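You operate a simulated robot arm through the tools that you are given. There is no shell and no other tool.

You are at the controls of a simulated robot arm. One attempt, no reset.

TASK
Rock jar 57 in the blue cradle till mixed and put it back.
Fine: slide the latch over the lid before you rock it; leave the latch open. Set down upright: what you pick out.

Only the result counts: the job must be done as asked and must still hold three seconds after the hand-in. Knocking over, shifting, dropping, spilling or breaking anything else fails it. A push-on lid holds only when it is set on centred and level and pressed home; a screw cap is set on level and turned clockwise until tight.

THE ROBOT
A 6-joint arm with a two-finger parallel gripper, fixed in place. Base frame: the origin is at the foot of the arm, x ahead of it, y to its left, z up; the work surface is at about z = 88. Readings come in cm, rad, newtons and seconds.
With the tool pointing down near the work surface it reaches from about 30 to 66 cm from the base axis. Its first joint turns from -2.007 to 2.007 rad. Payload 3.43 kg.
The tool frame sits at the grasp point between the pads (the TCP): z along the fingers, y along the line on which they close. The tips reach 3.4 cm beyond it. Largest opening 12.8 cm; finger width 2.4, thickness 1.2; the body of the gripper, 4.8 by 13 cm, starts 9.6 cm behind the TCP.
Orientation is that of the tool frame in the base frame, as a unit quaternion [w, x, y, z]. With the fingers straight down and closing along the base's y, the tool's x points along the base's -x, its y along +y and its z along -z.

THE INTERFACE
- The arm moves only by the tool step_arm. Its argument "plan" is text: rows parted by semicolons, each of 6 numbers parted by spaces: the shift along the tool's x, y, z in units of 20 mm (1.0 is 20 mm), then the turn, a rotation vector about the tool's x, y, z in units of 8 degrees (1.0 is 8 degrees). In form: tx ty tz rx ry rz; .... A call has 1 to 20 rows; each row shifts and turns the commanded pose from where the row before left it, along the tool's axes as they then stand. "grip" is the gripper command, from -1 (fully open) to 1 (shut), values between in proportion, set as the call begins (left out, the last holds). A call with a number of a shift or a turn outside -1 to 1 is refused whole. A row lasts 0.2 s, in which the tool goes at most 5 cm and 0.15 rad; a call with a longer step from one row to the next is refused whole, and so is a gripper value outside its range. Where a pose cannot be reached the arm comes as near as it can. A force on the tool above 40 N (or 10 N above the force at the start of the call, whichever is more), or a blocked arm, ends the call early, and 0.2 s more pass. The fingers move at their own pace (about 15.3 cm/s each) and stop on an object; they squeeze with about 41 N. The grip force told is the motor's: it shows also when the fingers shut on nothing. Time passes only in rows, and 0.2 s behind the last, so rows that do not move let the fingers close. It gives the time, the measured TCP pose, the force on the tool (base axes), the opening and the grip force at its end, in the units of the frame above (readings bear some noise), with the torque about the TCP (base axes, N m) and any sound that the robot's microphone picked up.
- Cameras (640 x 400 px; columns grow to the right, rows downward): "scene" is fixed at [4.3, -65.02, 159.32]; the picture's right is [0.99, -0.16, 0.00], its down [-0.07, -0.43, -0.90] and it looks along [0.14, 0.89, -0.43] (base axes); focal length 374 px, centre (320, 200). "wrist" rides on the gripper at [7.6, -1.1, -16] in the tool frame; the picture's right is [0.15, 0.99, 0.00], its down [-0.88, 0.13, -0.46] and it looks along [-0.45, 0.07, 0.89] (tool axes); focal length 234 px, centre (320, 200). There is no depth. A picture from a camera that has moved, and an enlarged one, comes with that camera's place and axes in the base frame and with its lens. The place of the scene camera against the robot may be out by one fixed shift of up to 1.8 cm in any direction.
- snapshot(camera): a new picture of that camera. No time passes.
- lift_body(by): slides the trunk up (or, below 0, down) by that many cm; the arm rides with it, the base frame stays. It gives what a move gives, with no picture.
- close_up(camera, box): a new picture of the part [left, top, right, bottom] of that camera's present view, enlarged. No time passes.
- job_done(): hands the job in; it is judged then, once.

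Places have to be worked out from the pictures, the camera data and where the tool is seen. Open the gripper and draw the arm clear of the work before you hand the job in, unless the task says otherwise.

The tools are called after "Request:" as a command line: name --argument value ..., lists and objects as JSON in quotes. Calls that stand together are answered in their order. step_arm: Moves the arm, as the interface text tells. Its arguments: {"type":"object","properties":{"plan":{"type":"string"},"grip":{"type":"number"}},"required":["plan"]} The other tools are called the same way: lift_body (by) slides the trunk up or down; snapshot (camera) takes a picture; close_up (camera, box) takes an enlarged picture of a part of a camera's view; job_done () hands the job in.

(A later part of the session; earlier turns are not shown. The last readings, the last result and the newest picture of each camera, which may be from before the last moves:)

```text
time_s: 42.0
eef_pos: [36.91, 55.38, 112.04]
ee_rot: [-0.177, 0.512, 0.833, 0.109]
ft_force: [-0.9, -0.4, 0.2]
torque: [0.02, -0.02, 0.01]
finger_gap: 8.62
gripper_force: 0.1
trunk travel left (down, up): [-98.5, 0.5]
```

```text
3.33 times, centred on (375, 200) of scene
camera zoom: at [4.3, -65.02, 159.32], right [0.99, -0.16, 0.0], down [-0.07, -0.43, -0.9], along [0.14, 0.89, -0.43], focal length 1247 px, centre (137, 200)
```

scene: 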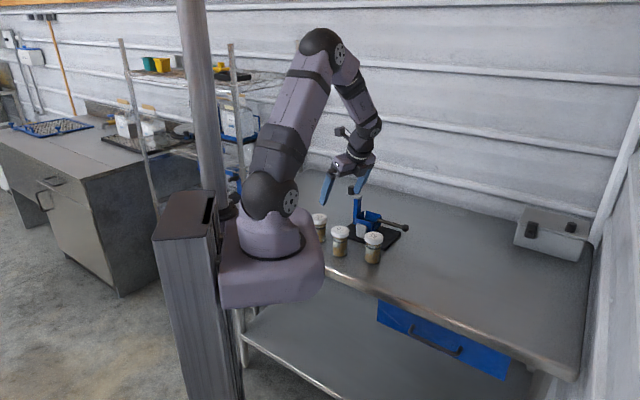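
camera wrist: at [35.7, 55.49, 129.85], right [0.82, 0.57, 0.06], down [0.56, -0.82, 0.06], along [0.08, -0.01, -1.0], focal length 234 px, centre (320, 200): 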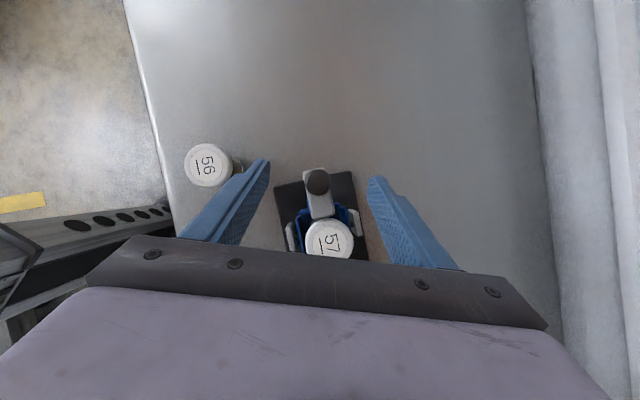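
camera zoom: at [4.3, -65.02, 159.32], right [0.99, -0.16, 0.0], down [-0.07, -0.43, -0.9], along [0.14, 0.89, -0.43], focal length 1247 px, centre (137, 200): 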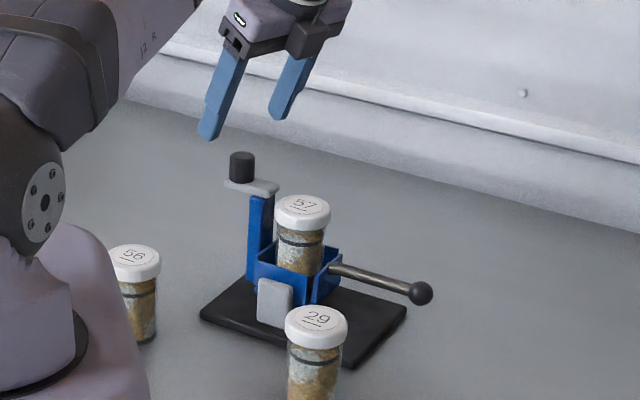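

Request:
close_up --camera "wrist" --box '[260, 150, 380, 270]'

```text
3.33 times, centred on (320, 210) of wrist
camera zoom: at [35.7, 55.49, 129.85], right [0.82, 0.57, 0.06], down [0.56, -0.82, 0.06], along [0.08, -0.01, -1.0], focal length 781 px, centre (320, 167)
```

zoom: 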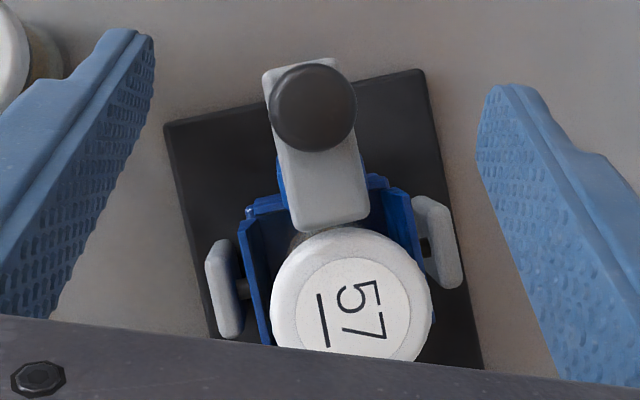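

The knob is refined to [36.54, 56.58] and the jar axis to [42.0, 51.45], so the slide direction is straight from the knob to the jar. I'll lower around the knob with the tips just above the plate.

Request:
step_arm --plan "-0.2166 0.0138 0.466 0 0 0; -0.2166 0.0138 0.466 0 0 0; -0.2166 0.0138 0.466 0 0 0; -0.2166 0.0138 0.466 0 0 0; -0.2166 0.0138 0.466 0 0 0; 0 0 0 0 0 0"

Request:
close_up --camera "wrist" --box '[240, 120, 400, 270]'

Request:
close_up --camera "scene" --box '[325, 140, 425, 260]'

```text
time_s: 43.4
eef_pos: [37.17, 55.59, 106.82]
ee_rot: [-0.177, 0.512, 0.833, 0.109]
ft_force: [-1.2, 0.3, 0.4]
torque: [-0.02, -0.03, -0.04]
finger_gap: 8.64
gripper_force: 0.0
trunk travel left (down, up): [-98.5, 0.5]
```

```text
2.67 times, centred on (320, 195) of wrist
camera zoom: at [35.94, 55.56, 124.66], right [0.82, 0.57, 0.06], down [0.56, -0.82, 0.06], along [0.08, -0.01, -1.0], focal length 624 px, centre (320, 213)
```

zoom: 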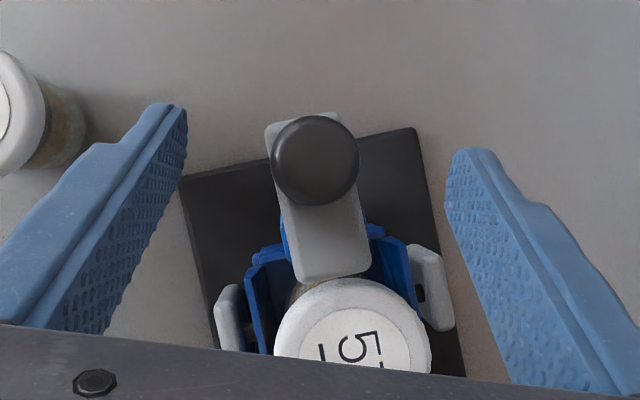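

```text
3.33 times, centred on (375, 200) of scene
camera zoom: at [4.3, -65.02, 159.32], right [0.99, -0.16, 0.0], down [-0.07, -0.43, -0.9], along [0.14, 0.89, -0.43], focal length 1247 px, centre (137, 200)
```

zoom: 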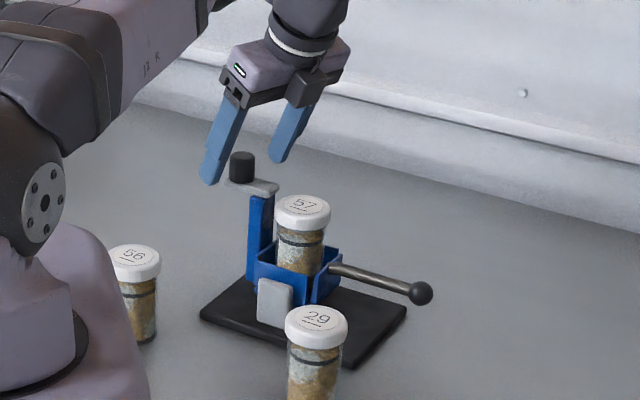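

The fingers straddle the knob centrally. I'll close to near its width first, then grip.

Request:
step_arm --plan "0 0 0 0 0 0; 0 0 0 0 0 0; 0 0 0 0 0 0" --grip 0.5

Request:
close_up --camera "wrist" --box '[240, 120, 400, 270]'

```text
time_s: 44.2
eef_pos: [37.12, 55.65, 106.9]
ee_rot: [-0.176, 0.512, 0.833, 0.109]
ft_force: [0.0, -0.4, 0.4]
torque: [0.04, 0.0, -0.01]
finger_gap: 3.19
gripper_force: 0.0
trunk travel left (down, up): [-98.5, 0.5]
```

```text
2.67 times, centred on (320, 195) of wrist
camera zoom: at [35.94, 55.57, 124.69], right [0.82, 0.57, 0.06], down [0.56, -0.82, 0.06], along [0.08, -0.01, -1.0], focal length 624 px, centre (320, 213)
```

zoom: 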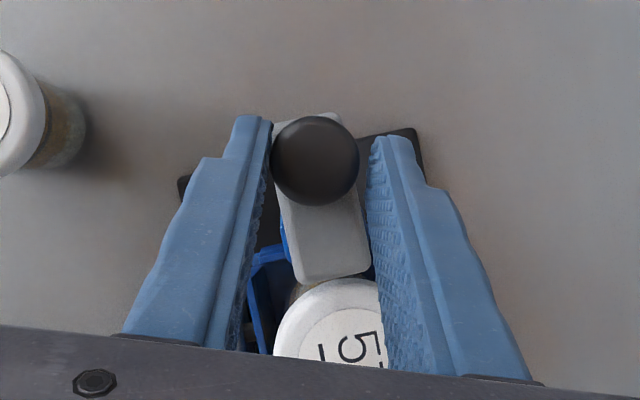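

The left finger is nearly touching and the right has a small gap, so I'll shift 1.5 mm toward −y to centre, then close on the knob.

Request:
step_arm --plan "0 -0.07 0 0 0 0; 0 0 0 0 0 0"

Request:
step_arm --plan "0 0 0 0 0 0; 0 0 0 0 0 0" --grip 1

Request:
close_up --camera "wrist" --box '[240, 120, 400, 270]'

```text
time_s: 44.8
eef_pos: [37.14, 55.55, 106.97]
ee_rot: [-0.177, 0.513, 0.833, 0.109]
ft_force: [0.3, 0.2, 0.0]
torque: [0.01, -0.03, 0.0]
finger_gap: 3.17
gripper_force: 0.0
trunk travel left (down, up): [-98.5, 0.5]
```

```text
time_s: 45.4
eef_pos: [36.97, 55.48, 107.07]
ee_rot: [-0.177, 0.512, 0.833, 0.108]
ft_force: [-1.4, -1.0, 1.2]
torque: [-0.31, 0.5, -0.11]
finger_gap: 2.68
gripper_force: 40.4
trunk travel left (down, up): [-98.5, 0.5]
```

```text
2.67 times, centred on (320, 195) of wrist
camera zoom: at [35.79, 55.5, 124.71], right [0.82, 0.57, 0.06], down [0.56, -0.82, 0.06], along [0.08, -0.01, -1.0], focal length 624 px, centre (320, 213)
```

zoom: 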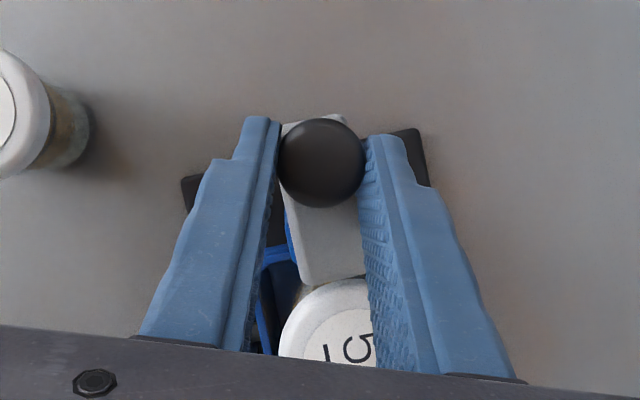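

The knob is gripped with a gap of 2.68 cm. I'll slide it 1 cm toward the jar and check whether only the latch moves or the cradle tips.

Request:
step_arm --plan "-0.1073 0.0425 -0.0478 0 0 0; -0.1073 0.0425 -0.0478 0 0 0; -0.1073 0.0425 -0.0478 0 0 0; -0.1073 0.0425 -0.0478 0 0 0; 0 0 0 0 0 0"

Request:
close_up --camera "scene" --box '[325, 140, 425, 260]'

Request:
close_up --camera "wrist" --box '[240, 120, 400, 270]'

```text
time_s: 46.6
eef_pos: [37.8, 54.72, 106.92]
ee_rot: [-0.177, 0.513, 0.833, 0.109]
ft_force: [-2.0, -0.1, 2.9]
torque: [-0.26, 0.45, -0.1]
finger_gap: 2.67
gripper_force: 41.5
trunk travel left (down, up): [-98.5, 0.5]
```

```text
3.33 times, centred on (375, 200) of scene
camera zoom: at [4.3, -65.02, 159.32], right [0.99, -0.16, 0.0], down [-0.07, -0.43, -0.9], along [0.14, 0.89, -0.43], focal length 1247 px, centre (137, 200)
```

zoom: 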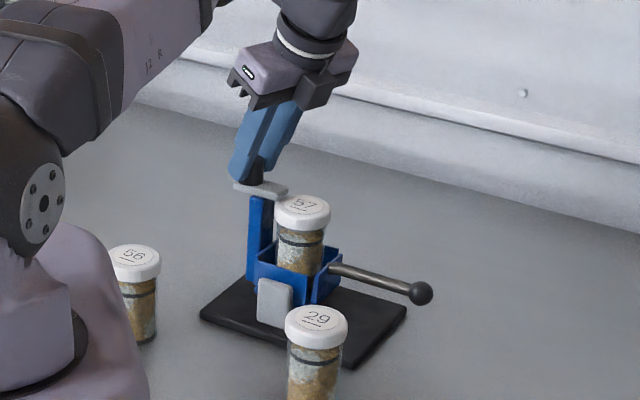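

```text
2.67 times, centred on (320, 195) of wrist
camera zoom: at [36.56, 54.73, 124.7], right [0.82, 0.57, 0.06], down [0.56, -0.82, 0.06], along [0.08, -0.01, -1.0], focal length 624 px, centre (320, 213)
```

zoom: 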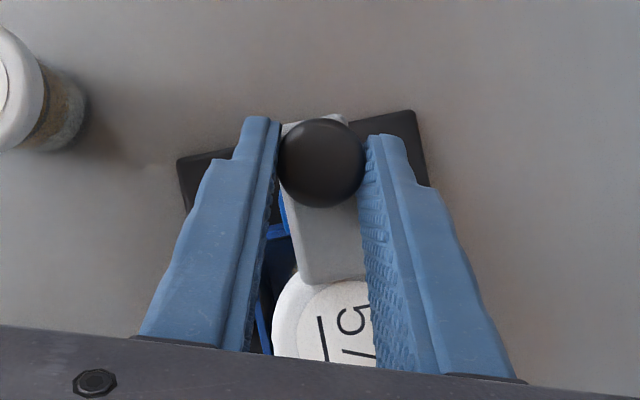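

The latch slides freely at about 3 N and the cradle stays level. I'll continue another 2 cm over the lid.

Request:
step_arm --plan "-0.1073 0.0425 -0.0478 0 0 0; -0.1073 0.0425 -0.0478 0 0 0; -0.1073 0.0425 -0.0478 0 0 0; -0.1073 0.0425 -0.0478 0 0 0; -0.1073 0.0425 -0.0478 0 0 0; -0.1073 0.0425 -0.0478 0 0 0; -0.1073 0.0425 -0.0478 0 0 0; -0.1073 0.0425 -0.0478 0 0 0; 0 0 0 0 0 0"

Request:
close_up --camera "scene" --box '[325, 140, 425, 260]'

Request:
close_up --camera "wrist" --box '[240, 120, 400, 270]'

```text
time_s: 48.6
eef_pos: [39.25, 53.51, 106.71]
ee_rot: [-0.177, 0.513, 0.833, 0.108]
ft_force: [-2.8, -1.6, -0.1]
torque: [-0.26, 0.49, -0.09]
finger_gap: 2.67
gripper_force: 41.4
trunk travel left (down, up): [-98.5, 0.5]
```

```text
3.33 times, centred on (375, 200) of scene
camera zoom: at [4.3, -65.02, 159.32], right [0.99, -0.16, 0.0], down [-0.07, -0.43, -0.9], along [0.14, 0.89, -0.43], focal length 1247 px, centre (137, 200)
```

zoom: 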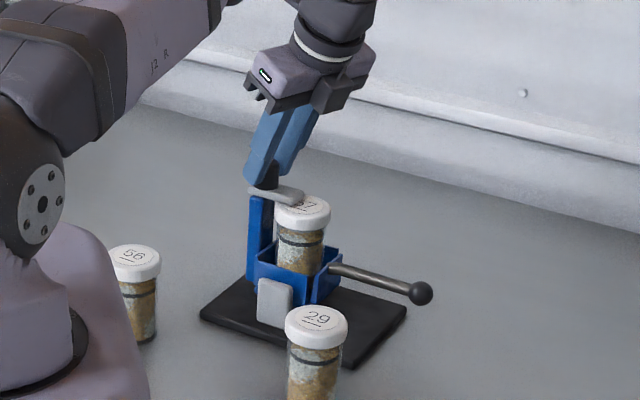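

```text
2.67 times, centred on (320, 195) of wrist
camera zoom: at [37.95, 53.48, 124.7], right [0.82, 0.57, 0.06], down [0.56, -0.82, 0.06], along [0.08, -0.02, -1.0], focal length 624 px, centre (320, 213)
```

zoom: 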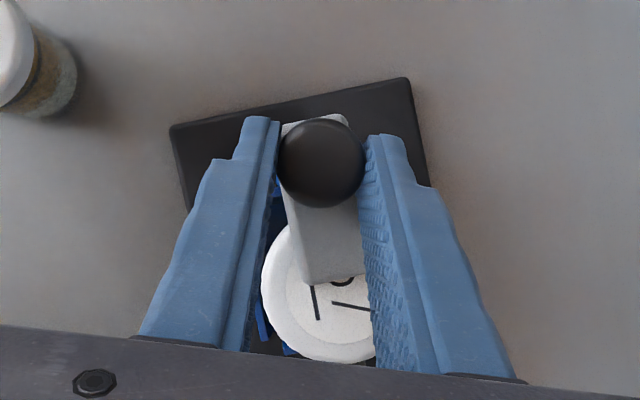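

Request:
step_arm --plan "-0.1073 0.0425 -0.0478 0 0 0; -0.1073 0.0425 -0.0478 0 0 0; -0.1073 0.0425 -0.0478 0 0 0; -0.1073 0.0425 -0.0478 0 0 0; 0 0 0 0 0 0"

Request:
close_up --camera "wrist" --box '[240, 120, 400, 270]'

```text
time_s: 49.8
eef_pos: [39.57, 53.12, 107.04]
ee_rot: [-0.178, 0.512, 0.833, 0.108]
ft_force: [-17.5, 3.3, -0.6]
torque: [0.7, 1.59, -0.03]
finger_gap: 2.7
gripper_force: 41.6
trunk travel left (down, up): [-98.5, 0.5]
```

```text
2.67 times, centred on (320, 195) of wrist
camera zoom: at [38.45, 52.98, 124.95], right [0.82, 0.57, 0.06], down [0.56, -0.82, 0.06], along [0.08, -0.01, -1.0], focal length 624 px, centre (320, 213)
```

zoom: 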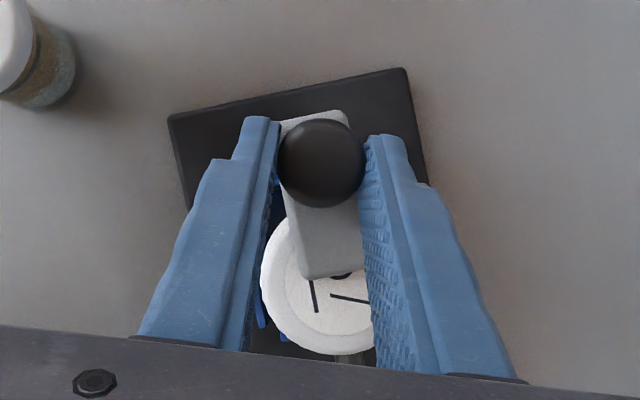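

Force rose to 17.5 N and motion stopped at about 3.6 cm of travel, with the plate reaching the lid's centre. That's the end stop. I'll relax the push by 0.35 cm and release the knob.

Request:
step_arm --plan "0.15 -0.06 0.067 0 0 0; 0 0 0 0 0 0"

Request:
step_arm --plan "0 0 0 0 0 0; 0 0 0 0 0 0" --grip 0.3

Request:
close_up --camera "wrist" --box '[240, 120, 400, 270]'

Request:
close_up --camera "scene" --box '[325, 140, 425, 260]'

```text
time_s: 50.4
eef_pos: [39.54, 53.08, 107.08]
ee_rot: [-0.176, 0.512, 0.833, 0.11]
ft_force: [-10.6, -1.1, 5.5]
torque: [-0.49, 0.97, -0.04]
finger_gap: 2.7
gripper_force: 41.2
trunk travel left (down, up): [-98.5, 0.5]
```

```text
time_s: 51.0
eef_pos: [39.75, 53.14, 106.99]
ee_rot: [-0.176, 0.513, 0.833, 0.109]
ft_force: [0.1, -0.1, -0.8]
torque: [-0.01, -0.03, 0.01]
finger_gap: 4.48
gripper_force: 0.0
trunk travel left (down, up): [-98.5, 0.5]
```

```text
2.67 times, centred on (320, 195) of wrist
camera zoom: at [38.55, 53.07, 124.74], right [0.82, 0.56, 0.06], down [0.56, -0.82, 0.06], along [0.08, -0.01, -1.0], focal length 624 px, centre (320, 213)
```

zoom: 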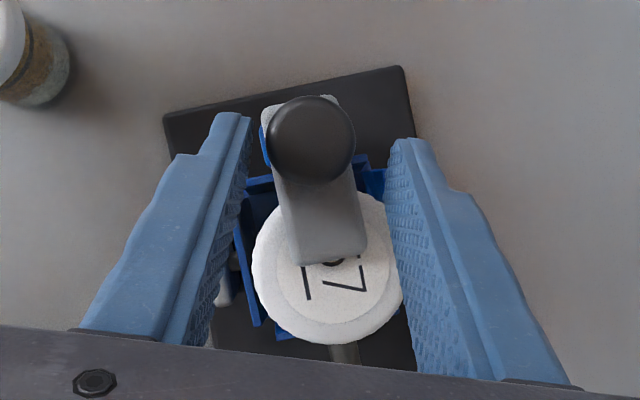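

```text
3.33 times, centred on (375, 200) of scene
camera zoom: at [4.3, -65.02, 159.32], right [0.99, -0.16, 0.0], down [-0.07, -0.43, -0.9], along [0.14, 0.89, -0.43], focal length 1247 px, centre (137, 200)
```

zoom: 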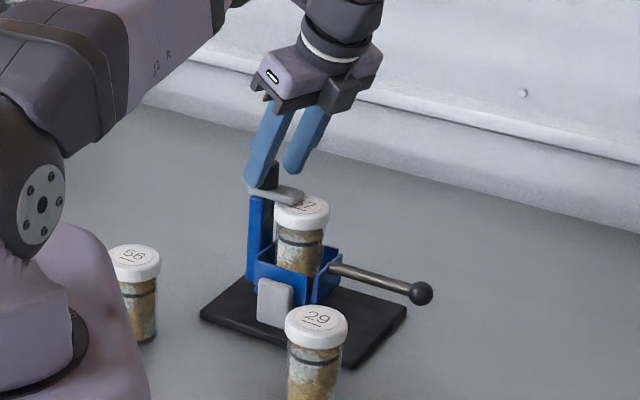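

The knob is now at [38.68, 54.52] after 3.0 cm of travel, and the latch plate covers half the lid. Next I'll lift clear, add a 10° outward tilt for reach, and hover over the handle ball near [52.6, 41.7].

Request:
step_arm --plan "0.2847 0 -0.6394 0 0 0; 0.2847 0 -0.6394 0 0 0; 0.2847 0 -0.6394 0 0 0; 0.2847 0 -0.6394 0 0 0; 0.2847 0 -0.6394 0 0 0; 0 0 0 -0.625 0 0; 0 0 0 -0.625 0 0; 0 0 0 0 0 0"

Request:
step_arm --plan "-0.781 0.238 0.0594 0 0 0; -0.781 0.238 0.0594 0 0 0; -0.781 0.238 0.0594 0 0 0; -0.781 0.238 0.0594 0 0 0; -0.781 0.238 0.0594 0 0 0; -0.781 0.238 0.0594 0 0 0; -0.781 0.238 0.0594 0 0 0; -0.781 0.238 0.0594 0 0 0; -0.781 0.238 0.0594 0 0 0; -0.781 0.238 0.0594 0 0 0; -0.781 0.238 0.0594 0 0 0; -0.781 0.238 0.0594 0 0 0; 0 0 0 0 0 0; 0 0 0 0 0 0" --grip 0

Request:
snapshot --camera "wrist"

Request:
snapshot --camera "scene"

```text
time_s: 52.8
eef_pos: [39.91, 53.13, 113.91]
ee_rot: [-0.131, 0.527, 0.82, 0.183]
ft_force: [-0.1, 0.1, -0.9]
torque: [-0.01, 0.01, 0.01]
finger_gap: 4.48
gripper_force: 0.2
trunk travel left (down, up): [-98.5, 0.5]
```

```text
time_s: 55.8
eef_pos: [52.7, 40.69, 105.74]
ee_rot: [-0.131, 0.526, 0.82, 0.181]
ft_force: [-0.5, -0.1, -0.5]
torque: [0.02, 0.01, -0.02]
finger_gap: 6.4
gripper_force: 0.1
trunk travel left (down, up): [-98.5, 0.5]
```

```text
taken
camera wrist: at [48.97, 39.54, 123.18], right [0.84, 0.5, 0.22], down [0.49, -0.87, 0.07], along [0.22, 0.05, -0.97], focal length 234 px, centre (320, 200)
```

wrist: 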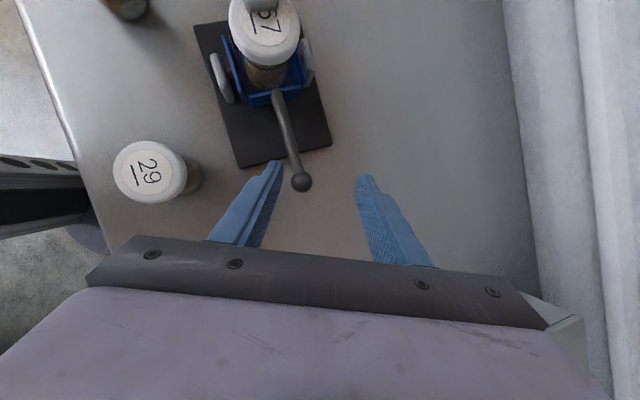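

```text
taken
```

scene: 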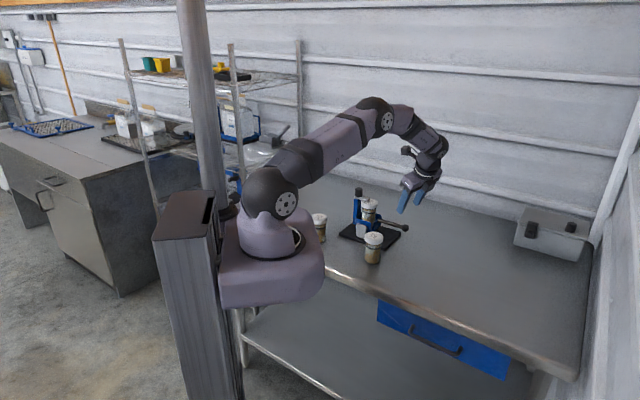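

The ball is in view just ahead of the fingers. I'll zoom in to refine its position.

Request:
close_up --camera "wrist" --box '[250, 120, 370, 220]'

Request:
close_up --camera "scene" --box '[330, 170, 450, 270]'

```text
4.00 times, centred on (310, 170) of wrist
camera zoom: at [48.97, 39.54, 123.18], right [0.84, 0.5, 0.22], down [0.49, -0.87, 0.07], along [0.22, 0.05, -0.97], focal length 937 px, centre (360, 320)
```

zoom: 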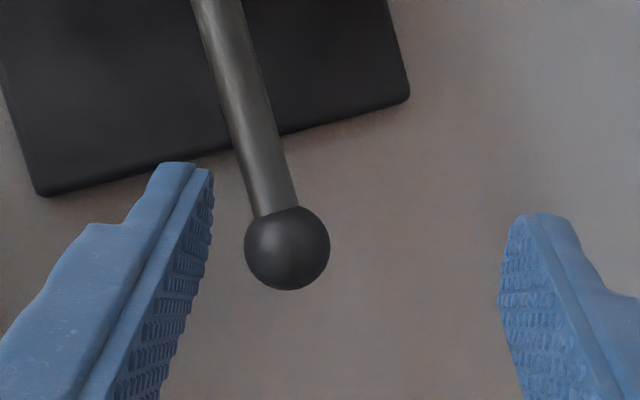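

```text
4.00 times, centred on (390, 220) of scene
camera zoom: at [4.3, -65.02, 159.32], right [0.99, -0.16, 0.0], down [-0.07, -0.43, -0.9], along [0.14, 0.89, -0.43], focal length 1497 px, centre (40, 120)
```

zoom: 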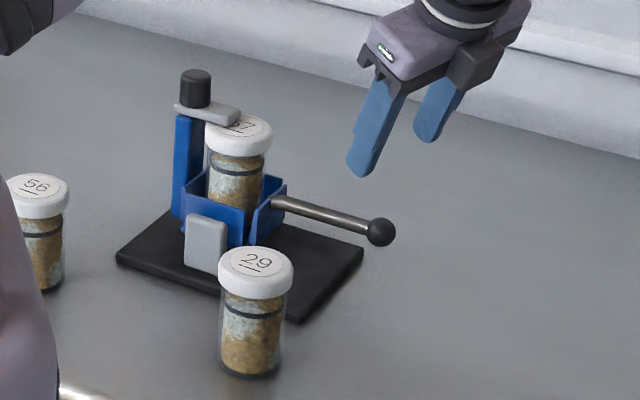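

The latch is over the lid and jar 57's contents are still layered. The ball is at [52.5, 41.7, 94.9], about 14.3 cm from the pivot. I'll lower around the ball.

Request:
step_arm --plan "-0.2987 -0.134 0.675 0 0 0; -0.2987 -0.134 0.675 0 0 0; -0.2987 -0.134 0.675 0 0 0; -0.2987 -0.134 0.675 0 0 0; -0.2987 -0.134 0.675 0 0 0; -0.2987 -0.134 0.675 0 0 0; 0 0 0 0 0 0; 0 0 0 0 0 0"

Request:
close_up --camera "wrist" --box '[250, 120, 390, 240]'

Request:
close_up --camera "scene" --box '[330, 170, 450, 270]'

```text
time_s: 57.6
eef_pos: [52.44, 40.77, 96.87]
ee_rot: [-0.131, 0.526, 0.82, 0.181]
ft_force: [0.0, 0.0, -0.5]
torque: [-0.02, 0.01, -0.02]
finger_gap: 6.41
gripper_force: 0.1
trunk travel left (down, up): [-98.5, 0.5]
```

```text
3.33 times, centred on (320, 180) of wrist
camera zoom: at [48.74, 39.53, 114.35], right [0.84, 0.5, 0.22], down [0.49, -0.87, 0.07], along [0.22, 0.05, -0.97], focal length 781 px, centre (320, 267)
```

zoom: 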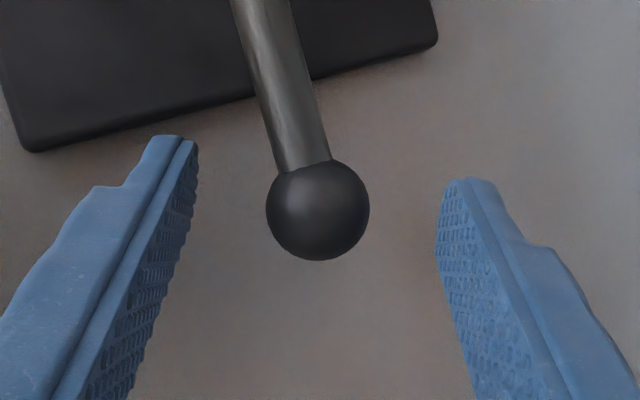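

```text
4.00 times, centred on (390, 220) of scene
camera zoom: at [4.3, -65.02, 159.32], right [0.99, -0.16, 0.0], down [-0.07, -0.43, -0.9], along [0.14, 0.89, -0.43], focal length 1497 px, centre (40, 120)
```

zoom: 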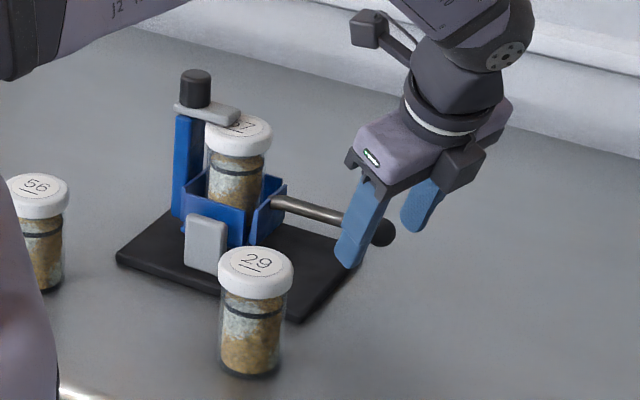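

The ball sits centred between the fingers near the tips at z≈95.0. I'll close on it.

Request:
step_arm --plan "0 0 0 0 0 0; 0 0 0 0 0 0; 0 0 0 0 0 0" --grip 1

Request:
close_up --camera "wrist" --box '[250, 120, 390, 240]'

```text
time_s: 58.4
eef_pos: [52.48, 40.63, 96.99]
ee_rot: [-0.132, 0.526, 0.82, 0.181]
ft_force: [-3.2, -1.0, -0.2]
torque: [0.06, 0.05, 0.11]
finger_gap: 2.54
gripper_force: 41.3
trunk travel left (down, up): [-98.5, 0.5]
```

```text
3.33 times, centred on (320, 180) of wrist
camera zoom: at [48.69, 39.51, 114.35], right [0.84, 0.5, 0.22], down [0.49, -0.87, 0.07], along [0.22, 0.05, -0.97], focal length 781 px, centre (320, 267)
```

zoom: 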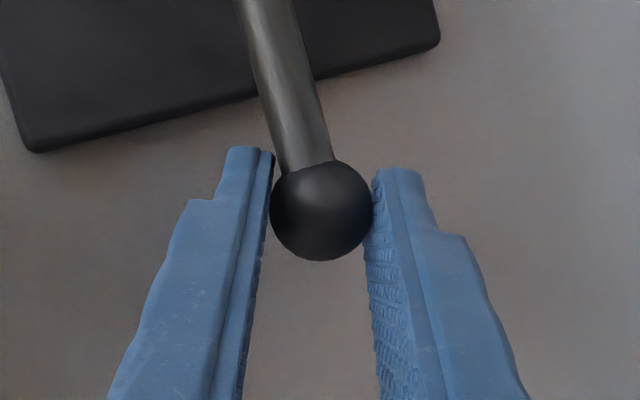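

The ball is gripped with a 2.54 cm gap. I'll make a first 8° upward trial along the arc around the pivot and check the forces and the cradle.

Request:
step_arm --plan "0.142 0.020 -0.208 0 0 0; 0.149 0.017 -0.204 0 0 0; 0.155 0.013 -0.199 0 0 0; 0.1615 0.009 -0.195 0 0 0; 0 0 0 0 0 0"

Request:
close_up --camera "scene" --box '[330, 170, 450, 270]'

```text
time_s: 59.6
eef_pos: [52.16, 41.04, 98.71]
ee_rot: [-0.133, 0.525, 0.821, 0.179]
ft_force: [-6.1, 1.7, -16.8]
torque: [-1.02, -0.46, 0.48]
finger_gap: 2.53
gripper_force: 41.8
trunk travel left (down, up): [-98.5, 0.5]
```

```text
4.00 times, centred on (390, 220) of scene
camera zoom: at [4.3, -65.02, 159.32], right [0.99, -0.16, 0.0], down [-0.07, -0.43, -0.9], along [0.14, 0.89, -0.43], focal length 1497 px, centre (40, 120)
```

zoom: 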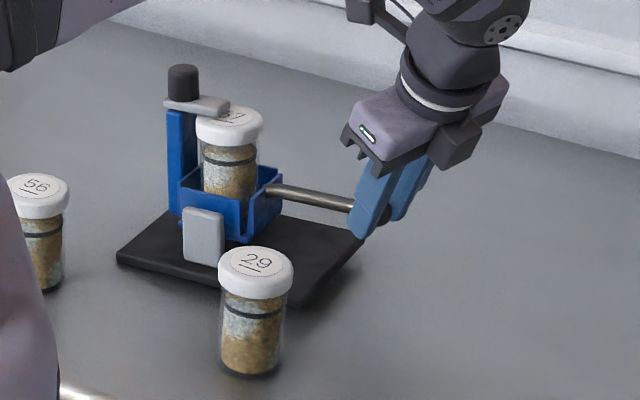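

The cradle tips with the handle and about 17 N of resistance. I'll keep lifting along the arc to see the range.

Request:
step_arm --plan "0.167 0.005 -0.190 0 0 0; 0.1735 0.001 -0.184 0 0 0; 0.179 -0.003 -0.179 0 0 0; 0.1845 -0.0065 -0.173 0 0 0; 0 0 0 0 0 0"

Request:
close_up --camera "scene" --box '[330, 170, 450, 270]'

Request:
close_up --camera "wrist" --box '[220, 0, 390, 240]'

```text
time_s: 60.8
eef_pos: [51.59, 41.45, 100.6]
ee_rot: [-0.132, 0.527, 0.82, 0.18]
ft_force: [-4.0, -0.8, -16.1]
torque: [-1.17, -0.48, 0.19]
finger_gap: 2.55
gripper_force: 41.0
trunk travel left (down, up): [-98.5, 0.5]
```

```text
4.00 times, centred on (390, 220) of scene
camera zoom: at [4.3, -65.02, 159.32], right [0.99, -0.16, 0.0], down [-0.07, -0.43, -0.9], along [0.14, 0.89, -0.43], focal length 1497 px, centre (40, 120)
```

zoom: 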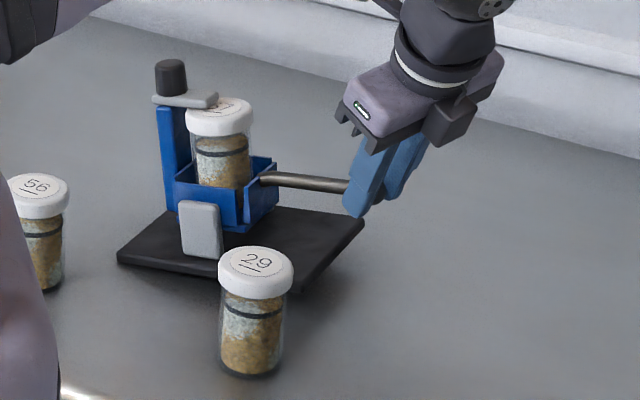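

```text
1.67 times, centred on (305, 120) of wrist
camera zoom: at [47.93, 40.45, 118.05], right [0.84, 0.5, 0.21], down [0.49, -0.87, 0.07], along [0.22, 0.04, -0.97], focal length 390 px, centre (345, 333)
```

zoom: 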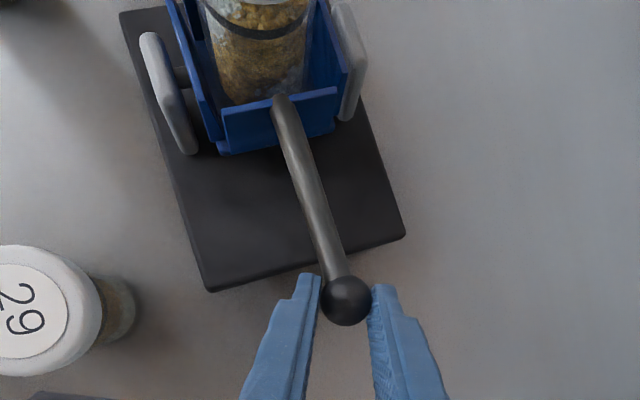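

Resistance stays near 16 N, so it's plain friction, and the cradle follows the arc. I'll go up to about 28°.

Request:
step_arm --plan "0.385 -0.025 -0.327 0 0 0; 0.404 -0.040 -0.302 0 0 0; 0.421 -0.055 -0.275 0 0 0; 0 0 0 0 0 0"

Request:
close_up --camera "scene" --box '[330, 170, 450, 270]'

```text
time_s: 61.8
eef_pos: [50.5, 42.7, 103.38]
ee_rot: [-0.131, 0.527, 0.82, 0.182]
ft_force: [5.8, -4.1, -10.6]
torque: [-0.81, -0.54, 0.08]
finger_gap: 2.55
gripper_force: 40.6
trunk travel left (down, up): [-98.5, 0.5]
```

```text
4.00 times, centred on (390, 220) of scene
camera zoom: at [4.3, -65.02, 159.32], right [0.99, -0.16, 0.0], down [-0.07, -0.43, -0.9], along [0.14, 0.89, -0.43], focal length 1497 px, centre (40, 120)
```

zoom: 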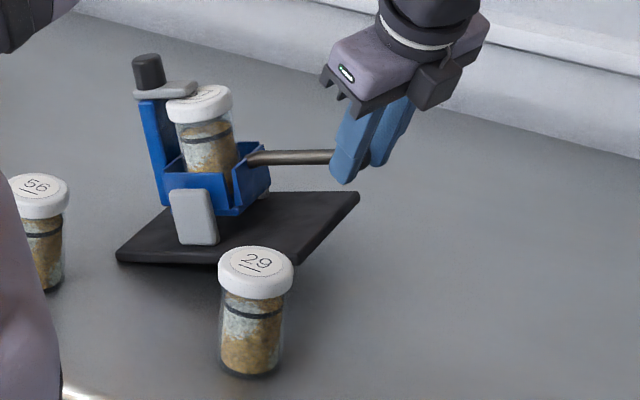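

The base plate itself is tilting. I've been tipping the whole fixture about its far edge, not turning the pivot. I'll reverse the exact path slowly to set it back down.

Request:
step_arm --plan "-0.2105 0.0275 0.1375 0 0 0; -0.2105 0.0275 0.1375 0 0 0; -0.202 0.020 0.151 0 0 0; -0.202 0.020 0.151 0 0 0; -0.1925 0.0125 0.1635 0 0 0; -0.1925 0.0125 0.1635 0 0 0; 0 0 0 0 0 0"

Request:
step_arm --plan "-0.1845 0.0065 0.173 0 0 0; -0.179 0.003 0.179 0 0 0; -0.1735 -0.001 0.184 0 0 0; -0.167 -0.005 0.190 0 0 0; 0 0 0 0 0 0"

Request:
close_up --camera "scene" --box '[330, 170, 450, 270]'

```text
time_s: 63.4
eef_pos: [51.52, 41.4, 100.79]
ee_rot: [-0.132, 0.526, 0.821, 0.181]
ft_force: [3.6, -2.3, -4.1]
torque: [0.76, 0.31, 0.05]
finger_gap: 2.54
gripper_force: 40.8
trunk travel left (down, up): [-98.5, 0.5]
```

```text
time_s: 64.6
eef_pos: [52.19, 40.78, 98.6]
ee_rot: [-0.132, 0.526, 0.821, 0.181]
ft_force: [2.2, -4.8, -3.7]
torque: [0.73, 0.34, 0.09]
finger_gap: 2.52
gripper_force: 41.3
trunk travel left (down, up): [-98.5, 0.5]
```

```text
4.00 times, centred on (390, 220) of scene
camera zoom: at [4.3, -65.02, 159.32], right [0.99, -0.16, 0.0], down [-0.07, -0.43, -0.9], along [0.14, 0.89, -0.43], focal length 1497 px, centre (40, 120)
```

zoom: 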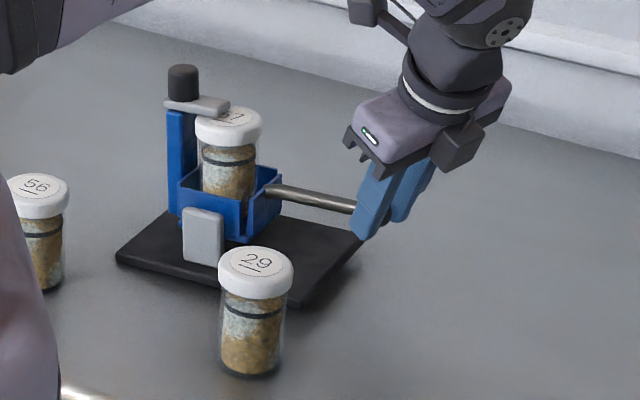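

It's coming back down. I'll finish the last steps to the starting pose.

Request:
step_arm --plan "-0.0808 -0.0045 0.0975 0 0 0; -0.0808 -0.0045 0.0975 0 0 0; -0.0775 -0.0065 0.0995 0 0 0; -0.0775 -0.0065 0.0995 0 0 0; -0.0745 -0.0085 0.102 0 0 0; -0.0745 -0.0085 0.102 0 0 0; -0.071 -0.010 0.104 0 0 0; -0.071 -0.010 0.104 0 0 0; 0 0 0 0 0 0"

Request:
close_up --camera "scene" --box '[330, 170, 450, 270]'

Request:
close_up --camera "wrist" --box '[220, 0, 390, 240]'

```text
time_s: 66.6
eef_pos: [52.53, 40.6, 97.13]
ee_rot: [-0.131, 0.525, 0.821, 0.183]
ft_force: [7.0, -6.7, 8.3]
torque: [0.53, 0.26, 0.02]
finger_gap: 2.54
gripper_force: 41.0
trunk travel left (down, up): [-98.5, 0.5]
```

```text
4.00 times, centred on (390, 220) of scene
camera zoom: at [4.3, -65.02, 159.32], right [0.99, -0.16, 0.0], down [-0.07, -0.43, -0.9], along [0.14, 0.89, -0.43], focal length 1497 px, centre (40, 120)
```

zoom: 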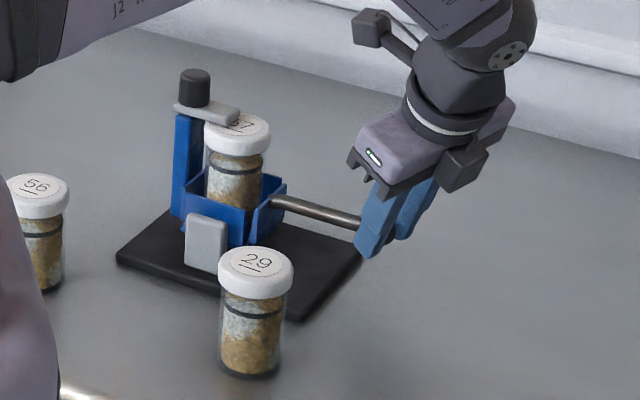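

```text
1.67 times, centred on (305, 120) of wrist
camera zoom: at [48.82, 39.31, 114.51], right [0.84, 0.49, 0.22], down [0.49, -0.87, 0.07], along [0.23, 0.05, -0.97], focal length 390 px, centre (345, 333)
```

zoom: 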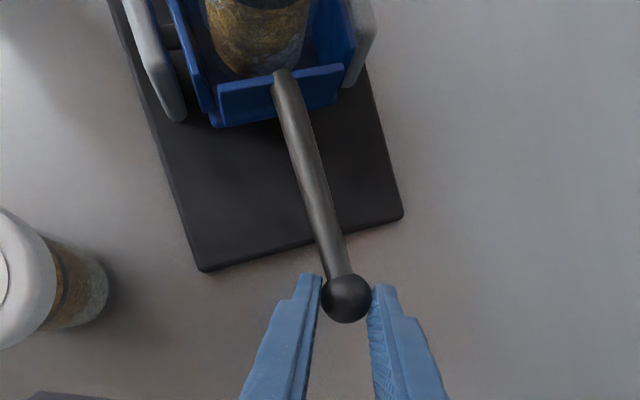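

The fixture is back flat where it was, with the same plate corners. Pulling up tips it, but the base resists tipping when I push down, so the rocking stroke should be downward. I'll press the handle down gently in small steps and watch.

Request:
step_arm --plan "-0.066 -0.013 0.107 0 0 0; -0.066 -0.013 0.107 0 0 0; 0 0 0 0 0 0"

Request:
close_up --camera "scene" --box '[330, 170, 450, 270]'

```text
time_s: 67.4
eef_pos: [52.68, 40.59, 96.57]
ee_rot: [-0.132, 0.526, 0.82, 0.182]
ft_force: [8.6, -3.1, 11.0]
torque: [1.11, 0.32, 0.02]
finger_gap: 2.53
gripper_force: 40.9
trunk travel left (down, up): [-98.5, 0.5]
```

```text
4.00 times, centred on (390, 220) of scene
camera zoom: at [4.3, -65.02, 159.32], right [0.99, -0.16, 0.0], down [-0.07, -0.43, -0.9], along [0.14, 0.89, -0.43], focal length 1497 px, centre (40, 120)
```

zoom: 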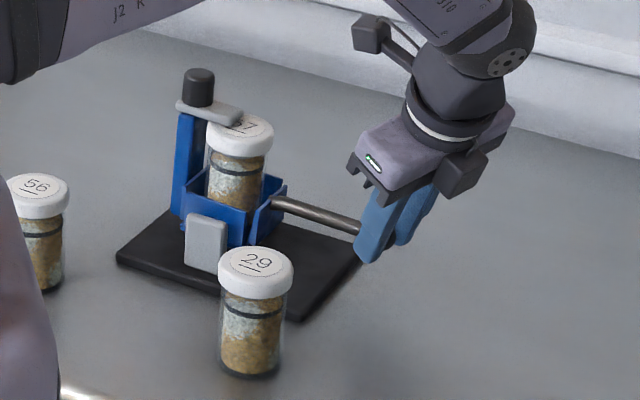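

Pressing down turns the cradle on its pivot: the post leans and the base stays flat, at about 11 N. I'll continue down another 1.5 cm along the arc.

Request:
step_arm --plan "-0.066 -0.013 0.107 0 0 0; -0.066 -0.013 0.107 0 0 0; -0.059 -0.017 0.111 0 0 0; -0.059 -0.017 0.111 0 0 0; -0.059 -0.017 0.111 0 0 0; -0.059 -0.017 0.111 0 0 0; 0 0 0 0 0 0"

Request:
close_up --camera "scene" --box '[330, 170, 450, 270]'

Request:
close_up --camera "wrist" --box '[220, 0, 390, 240]'

```text
time_s: 69.0
eef_pos: [52.7, 40.46, 94.96]
ee_rot: [-0.132, 0.526, 0.82, 0.183]
ft_force: [8.6, 3.2, 9.5]
torque: [1.11, 0.33, -0.01]
finger_gap: 2.54
gripper_force: 41.0
trunk travel left (down, up): [-98.5, 0.5]
```

```text
4.00 times, centred on (390, 220) of scene
camera zoom: at [4.3, -65.02, 159.32], right [0.99, -0.16, 0.0], down [-0.07, -0.43, -0.9], along [0.14, 0.89, -0.43], focal length 1497 px, centre (40, 120)
```

zoom: 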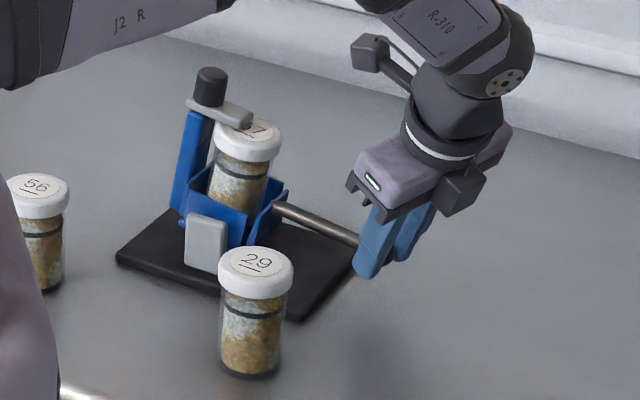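

```text
1.67 times, centred on (305, 120) of wrist
camera zoom: at [48.95, 39.34, 112.34], right [0.84, 0.5, 0.22], down [0.49, -0.87, 0.07], along [0.22, 0.05, -0.97], focal length 390 px, centre (345, 333)
```

zoom: 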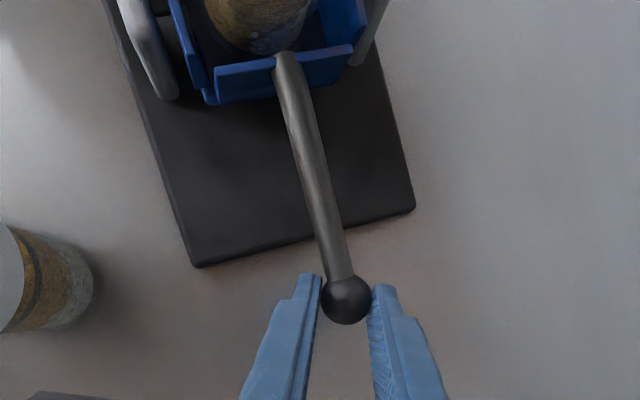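

The cradle is tilting about its pivot with a flat base and steady friction. I'll press a further 2 cm, keeping the fingertips above the table.

Request:
step_arm --plan "-0.1025 -0.041 0.2275 0 0 0; -0.1025 -0.041 0.2275 0 0 0; -0.087 -0.048 0.2325 0 0 0; -0.087 -0.048 0.2325 0 0 0; 0 0 0 0 0 0"

Request:
close_up --camera "scene" --box '[330, 170, 450, 270]'

```text
time_s: 70.2
eef_pos: [52.61, 40.53, 92.89]
ee_rot: [-0.131, 0.526, 0.82, 0.182]
ft_force: [7.3, 7.7, 11.0]
torque: [1.21, 0.29, 0.02]
finger_gap: 2.54
gripper_force: 40.3
trunk travel left (down, up): [-98.5, 0.5]
```

```text
4.00 times, centred on (390, 220) of scene
camera zoom: at [4.3, -65.02, 159.32], right [0.99, -0.16, 0.0], down [-0.07, -0.43, -0.9], along [0.14, 0.89, -0.43], focal length 1497 px, centre (40, 120)
```

zoom: 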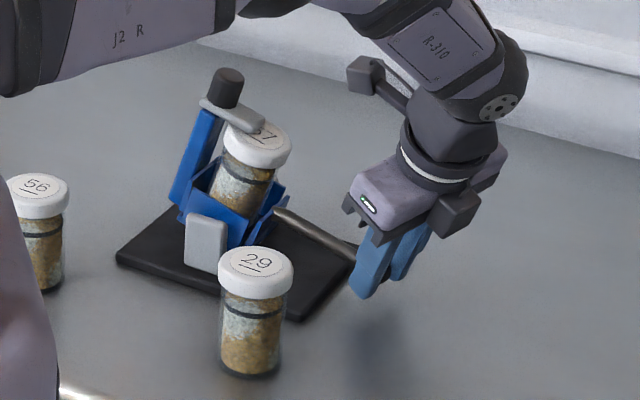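

It tilts about 17° with the base flat. Now I'll raise the handle back along the same arc toward level, checking that the base stays down.

Request:
step_arm --plan "0.087 0.048 -0.2325 0 0 0; 0.087 0.048 -0.2325 0 0 0; 0.1025 0.041 -0.2275 0 0 0; 0.1025 0.041 -0.2275 0 0 0; 0 0 0 0 0 0"

Request:
close_up --camera "scene" --box '[330, 170, 450, 270]'

```text
time_s: 71.4
eef_pos: [52.58, 40.22, 94.74]
ee_rot: [-0.133, 0.526, 0.821, 0.179]
ft_force: [1.4, -6.7, -3.9]
torque: [-1.25, -0.49, -0.11]
finger_gap: 2.53
gripper_force: 40.5
trunk travel left (down, up): [-98.5, 0.5]
```

```text
4.00 times, centred on (390, 220) of scene
camera zoom: at [4.3, -65.02, 159.32], right [0.99, -0.16, 0.0], down [-0.07, -0.43, -0.9], along [0.14, 0.89, -0.43], focal length 1497 px, centre (40, 120)
```

zoom: 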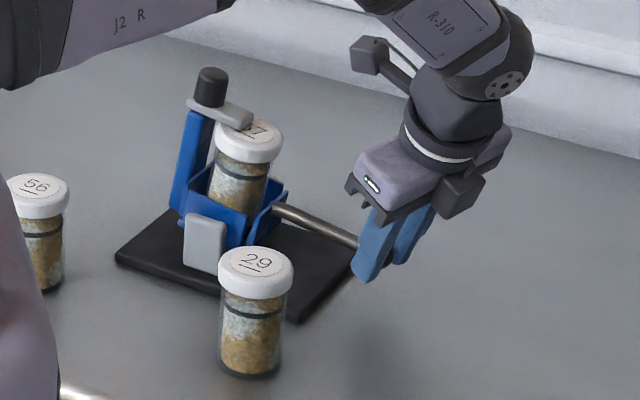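

The cradle returns and the base stays down. Part of the resistance is the ball twisting in my pads, so I'll turn the tool with the handle from now on. First I'll zoom in on the jar's contents.

Request:
close_up --camera "scene" --box '[355, 190, 410, 250]'

Request:
close_up --camera "wrist" --box '[220, 0, 390, 240]'

```text
6.67 times, centred on (382, 220) of scene
camera zoom: at [4.3, -65.02, 159.32], right [0.99, -0.16, 0.0], down [-0.07, -0.43, -0.9], along [0.14, 0.89, -0.43], focal length 2495 px, centre (-97, 67)
```

zoom: 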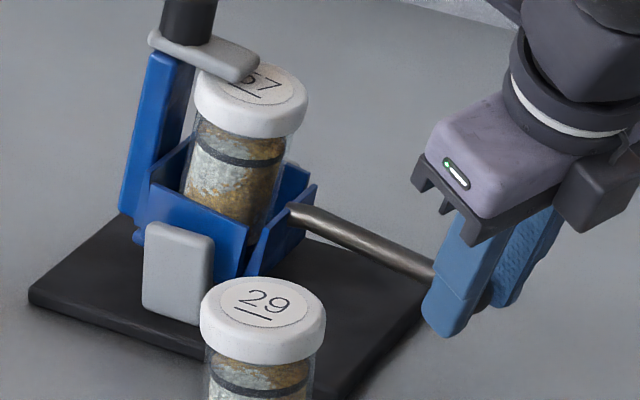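

```text
1.67 times, centred on (305, 120) of wrist
camera zoom: at [48.86, 39.23, 112.2], right [0.84, 0.5, 0.21], down [0.49, -0.87, 0.07], along [0.22, 0.04, -0.97], focal length 390 px, centre (345, 333)
```

zoom: 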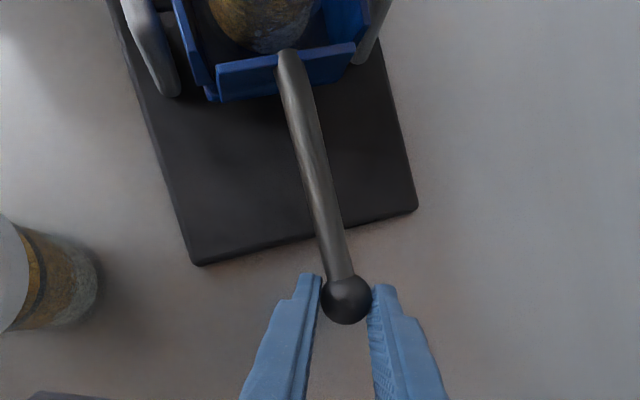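

The pivot height fits z≈92.25, and level is the handle's upper stop, so the stroke runs downward from level. I'll rock one full stroke with the tool turning along with the handle: up to level, down about 16°, then back to level.

Request:
step_arm --plan "0.310 0.040 -0.441 -0.158 -0.449 -0.152; 0.310 0.040 -0.441 -0.158 -0.449 -0.152; -0.281 -0.056 0.459 0.158 0.449 0.152; -0.281 -0.056 0.459 0.158 0.449 0.152; -0.281 -0.056 0.459 0.158 0.449 0.152; -0.281 -0.056 0.459 0.158 0.449 0.152; 0.310 0.040 -0.441 -0.158 -0.449 -0.152; 0.310 0.040 -0.441 -0.158 -0.449 -0.152; 0.310 0.040 -0.441 -0.158 -0.449 -0.152; 0.310 0.040 -0.441 -0.158 -0.449 -0.152; 0 0 0 0 0 0"

Request:
close_up --camera "scene" --box '[330, 170, 450, 270]'

```text
time_s: 73.8
eef_pos: [52.34, 40.9, 97.02]
ee_rot: [-0.064, 0.522, 0.834, 0.169]
ft_force: [-0.3, 1.0, 7.7]
torque: [0.84, 0.3, -0.03]
finger_gap: 2.5
gripper_force: 40.7
trunk travel left (down, up): [-98.5, 0.5]
```

```text
4.00 times, centred on (390, 220) of scene
camera zoom: at [4.3, -65.02, 159.32], right [0.99, -0.16, 0.0], down [-0.07, -0.43, -0.9], along [0.14, 0.89, -0.43], focal length 1497 px, centre (40, 120)
```

zoom: 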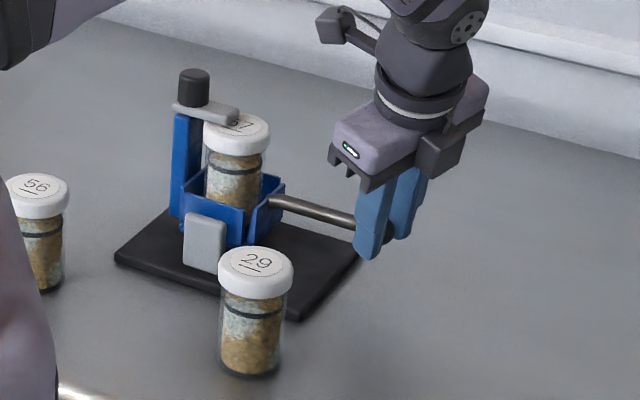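

Smooth, with low forces and a flat base. I'll do two more full strokes and then look at the contents.

Request:
step_arm --plan "-0.281 -0.056 0.459 0.158 0.449 0.152; -0.281 -0.056 0.459 0.158 0.449 0.152; -0.281 -0.056 0.459 0.158 0.449 0.152; -0.281 -0.056 0.459 0.158 0.449 0.152; 0.310 0.040 -0.441 -0.158 -0.449 -0.152; 0.310 0.040 -0.441 -0.158 -0.449 -0.152; 0.310 0.040 -0.441 -0.158 -0.449 -0.152; 0.310 0.040 -0.441 -0.158 -0.449 -0.152; -0.281 -0.056 0.459 0.158 0.449 0.152; -0.281 -0.056 0.459 0.158 0.449 0.152; -0.281 -0.056 0.459 0.158 0.449 0.152; -0.281 -0.056 0.459 0.158 0.449 0.152; 0.310 0.040 -0.441 -0.158 -0.449 -0.152; 0.310 0.040 -0.441 -0.158 -0.449 -0.152; 0.310 0.040 -0.441 -0.158 -0.449 -0.152; 0.310 0.040 -0.441 -0.158 -0.449 -0.152; 0 0 0 0 0 0"

Request:
close_up --camera "scene" --box '[330, 170, 450, 270]'

Request:
close_up --camera "scene" --box '[365, 190, 400, 230]'

```text
time_s: 77.4
eef_pos: [52.26, 40.84, 97.13]
ee_rot: [-0.063, 0.521, 0.834, 0.169]
ft_force: [4.1, -0.2, 2.5]
torque: [0.15, -0.1, -0.12]
finger_gap: 2.54
gripper_force: 41.2
trunk travel left (down, up): [-98.5, 0.5]
```

```text
4.00 times, centred on (390, 220) of scene
camera zoom: at [4.3, -65.02, 159.32], right [0.99, -0.16, 0.0], down [-0.07, -0.43, -0.9], along [0.14, 0.89, -0.43], focal length 1497 px, centre (40, 120)
```

zoom: 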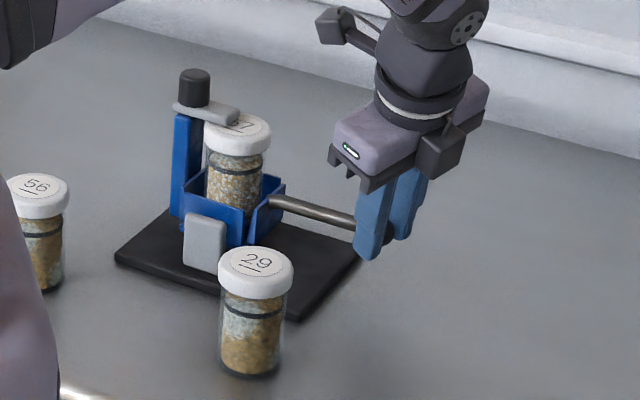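

```text
10.00 times, centred on (382, 210) of scene
camera zoom: at [4.3, -65.02, 159.32], right [0.99, -0.16, 0.0], down [-0.07, -0.43, -0.9], along [0.14, 0.89, -0.43], focal length 3742 px, centre (-305, 100)
```

zoom: 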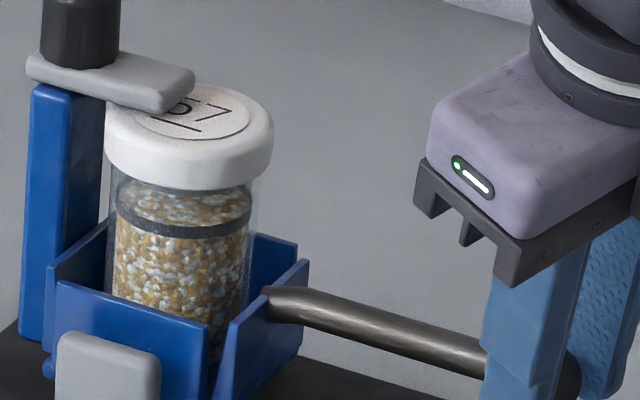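

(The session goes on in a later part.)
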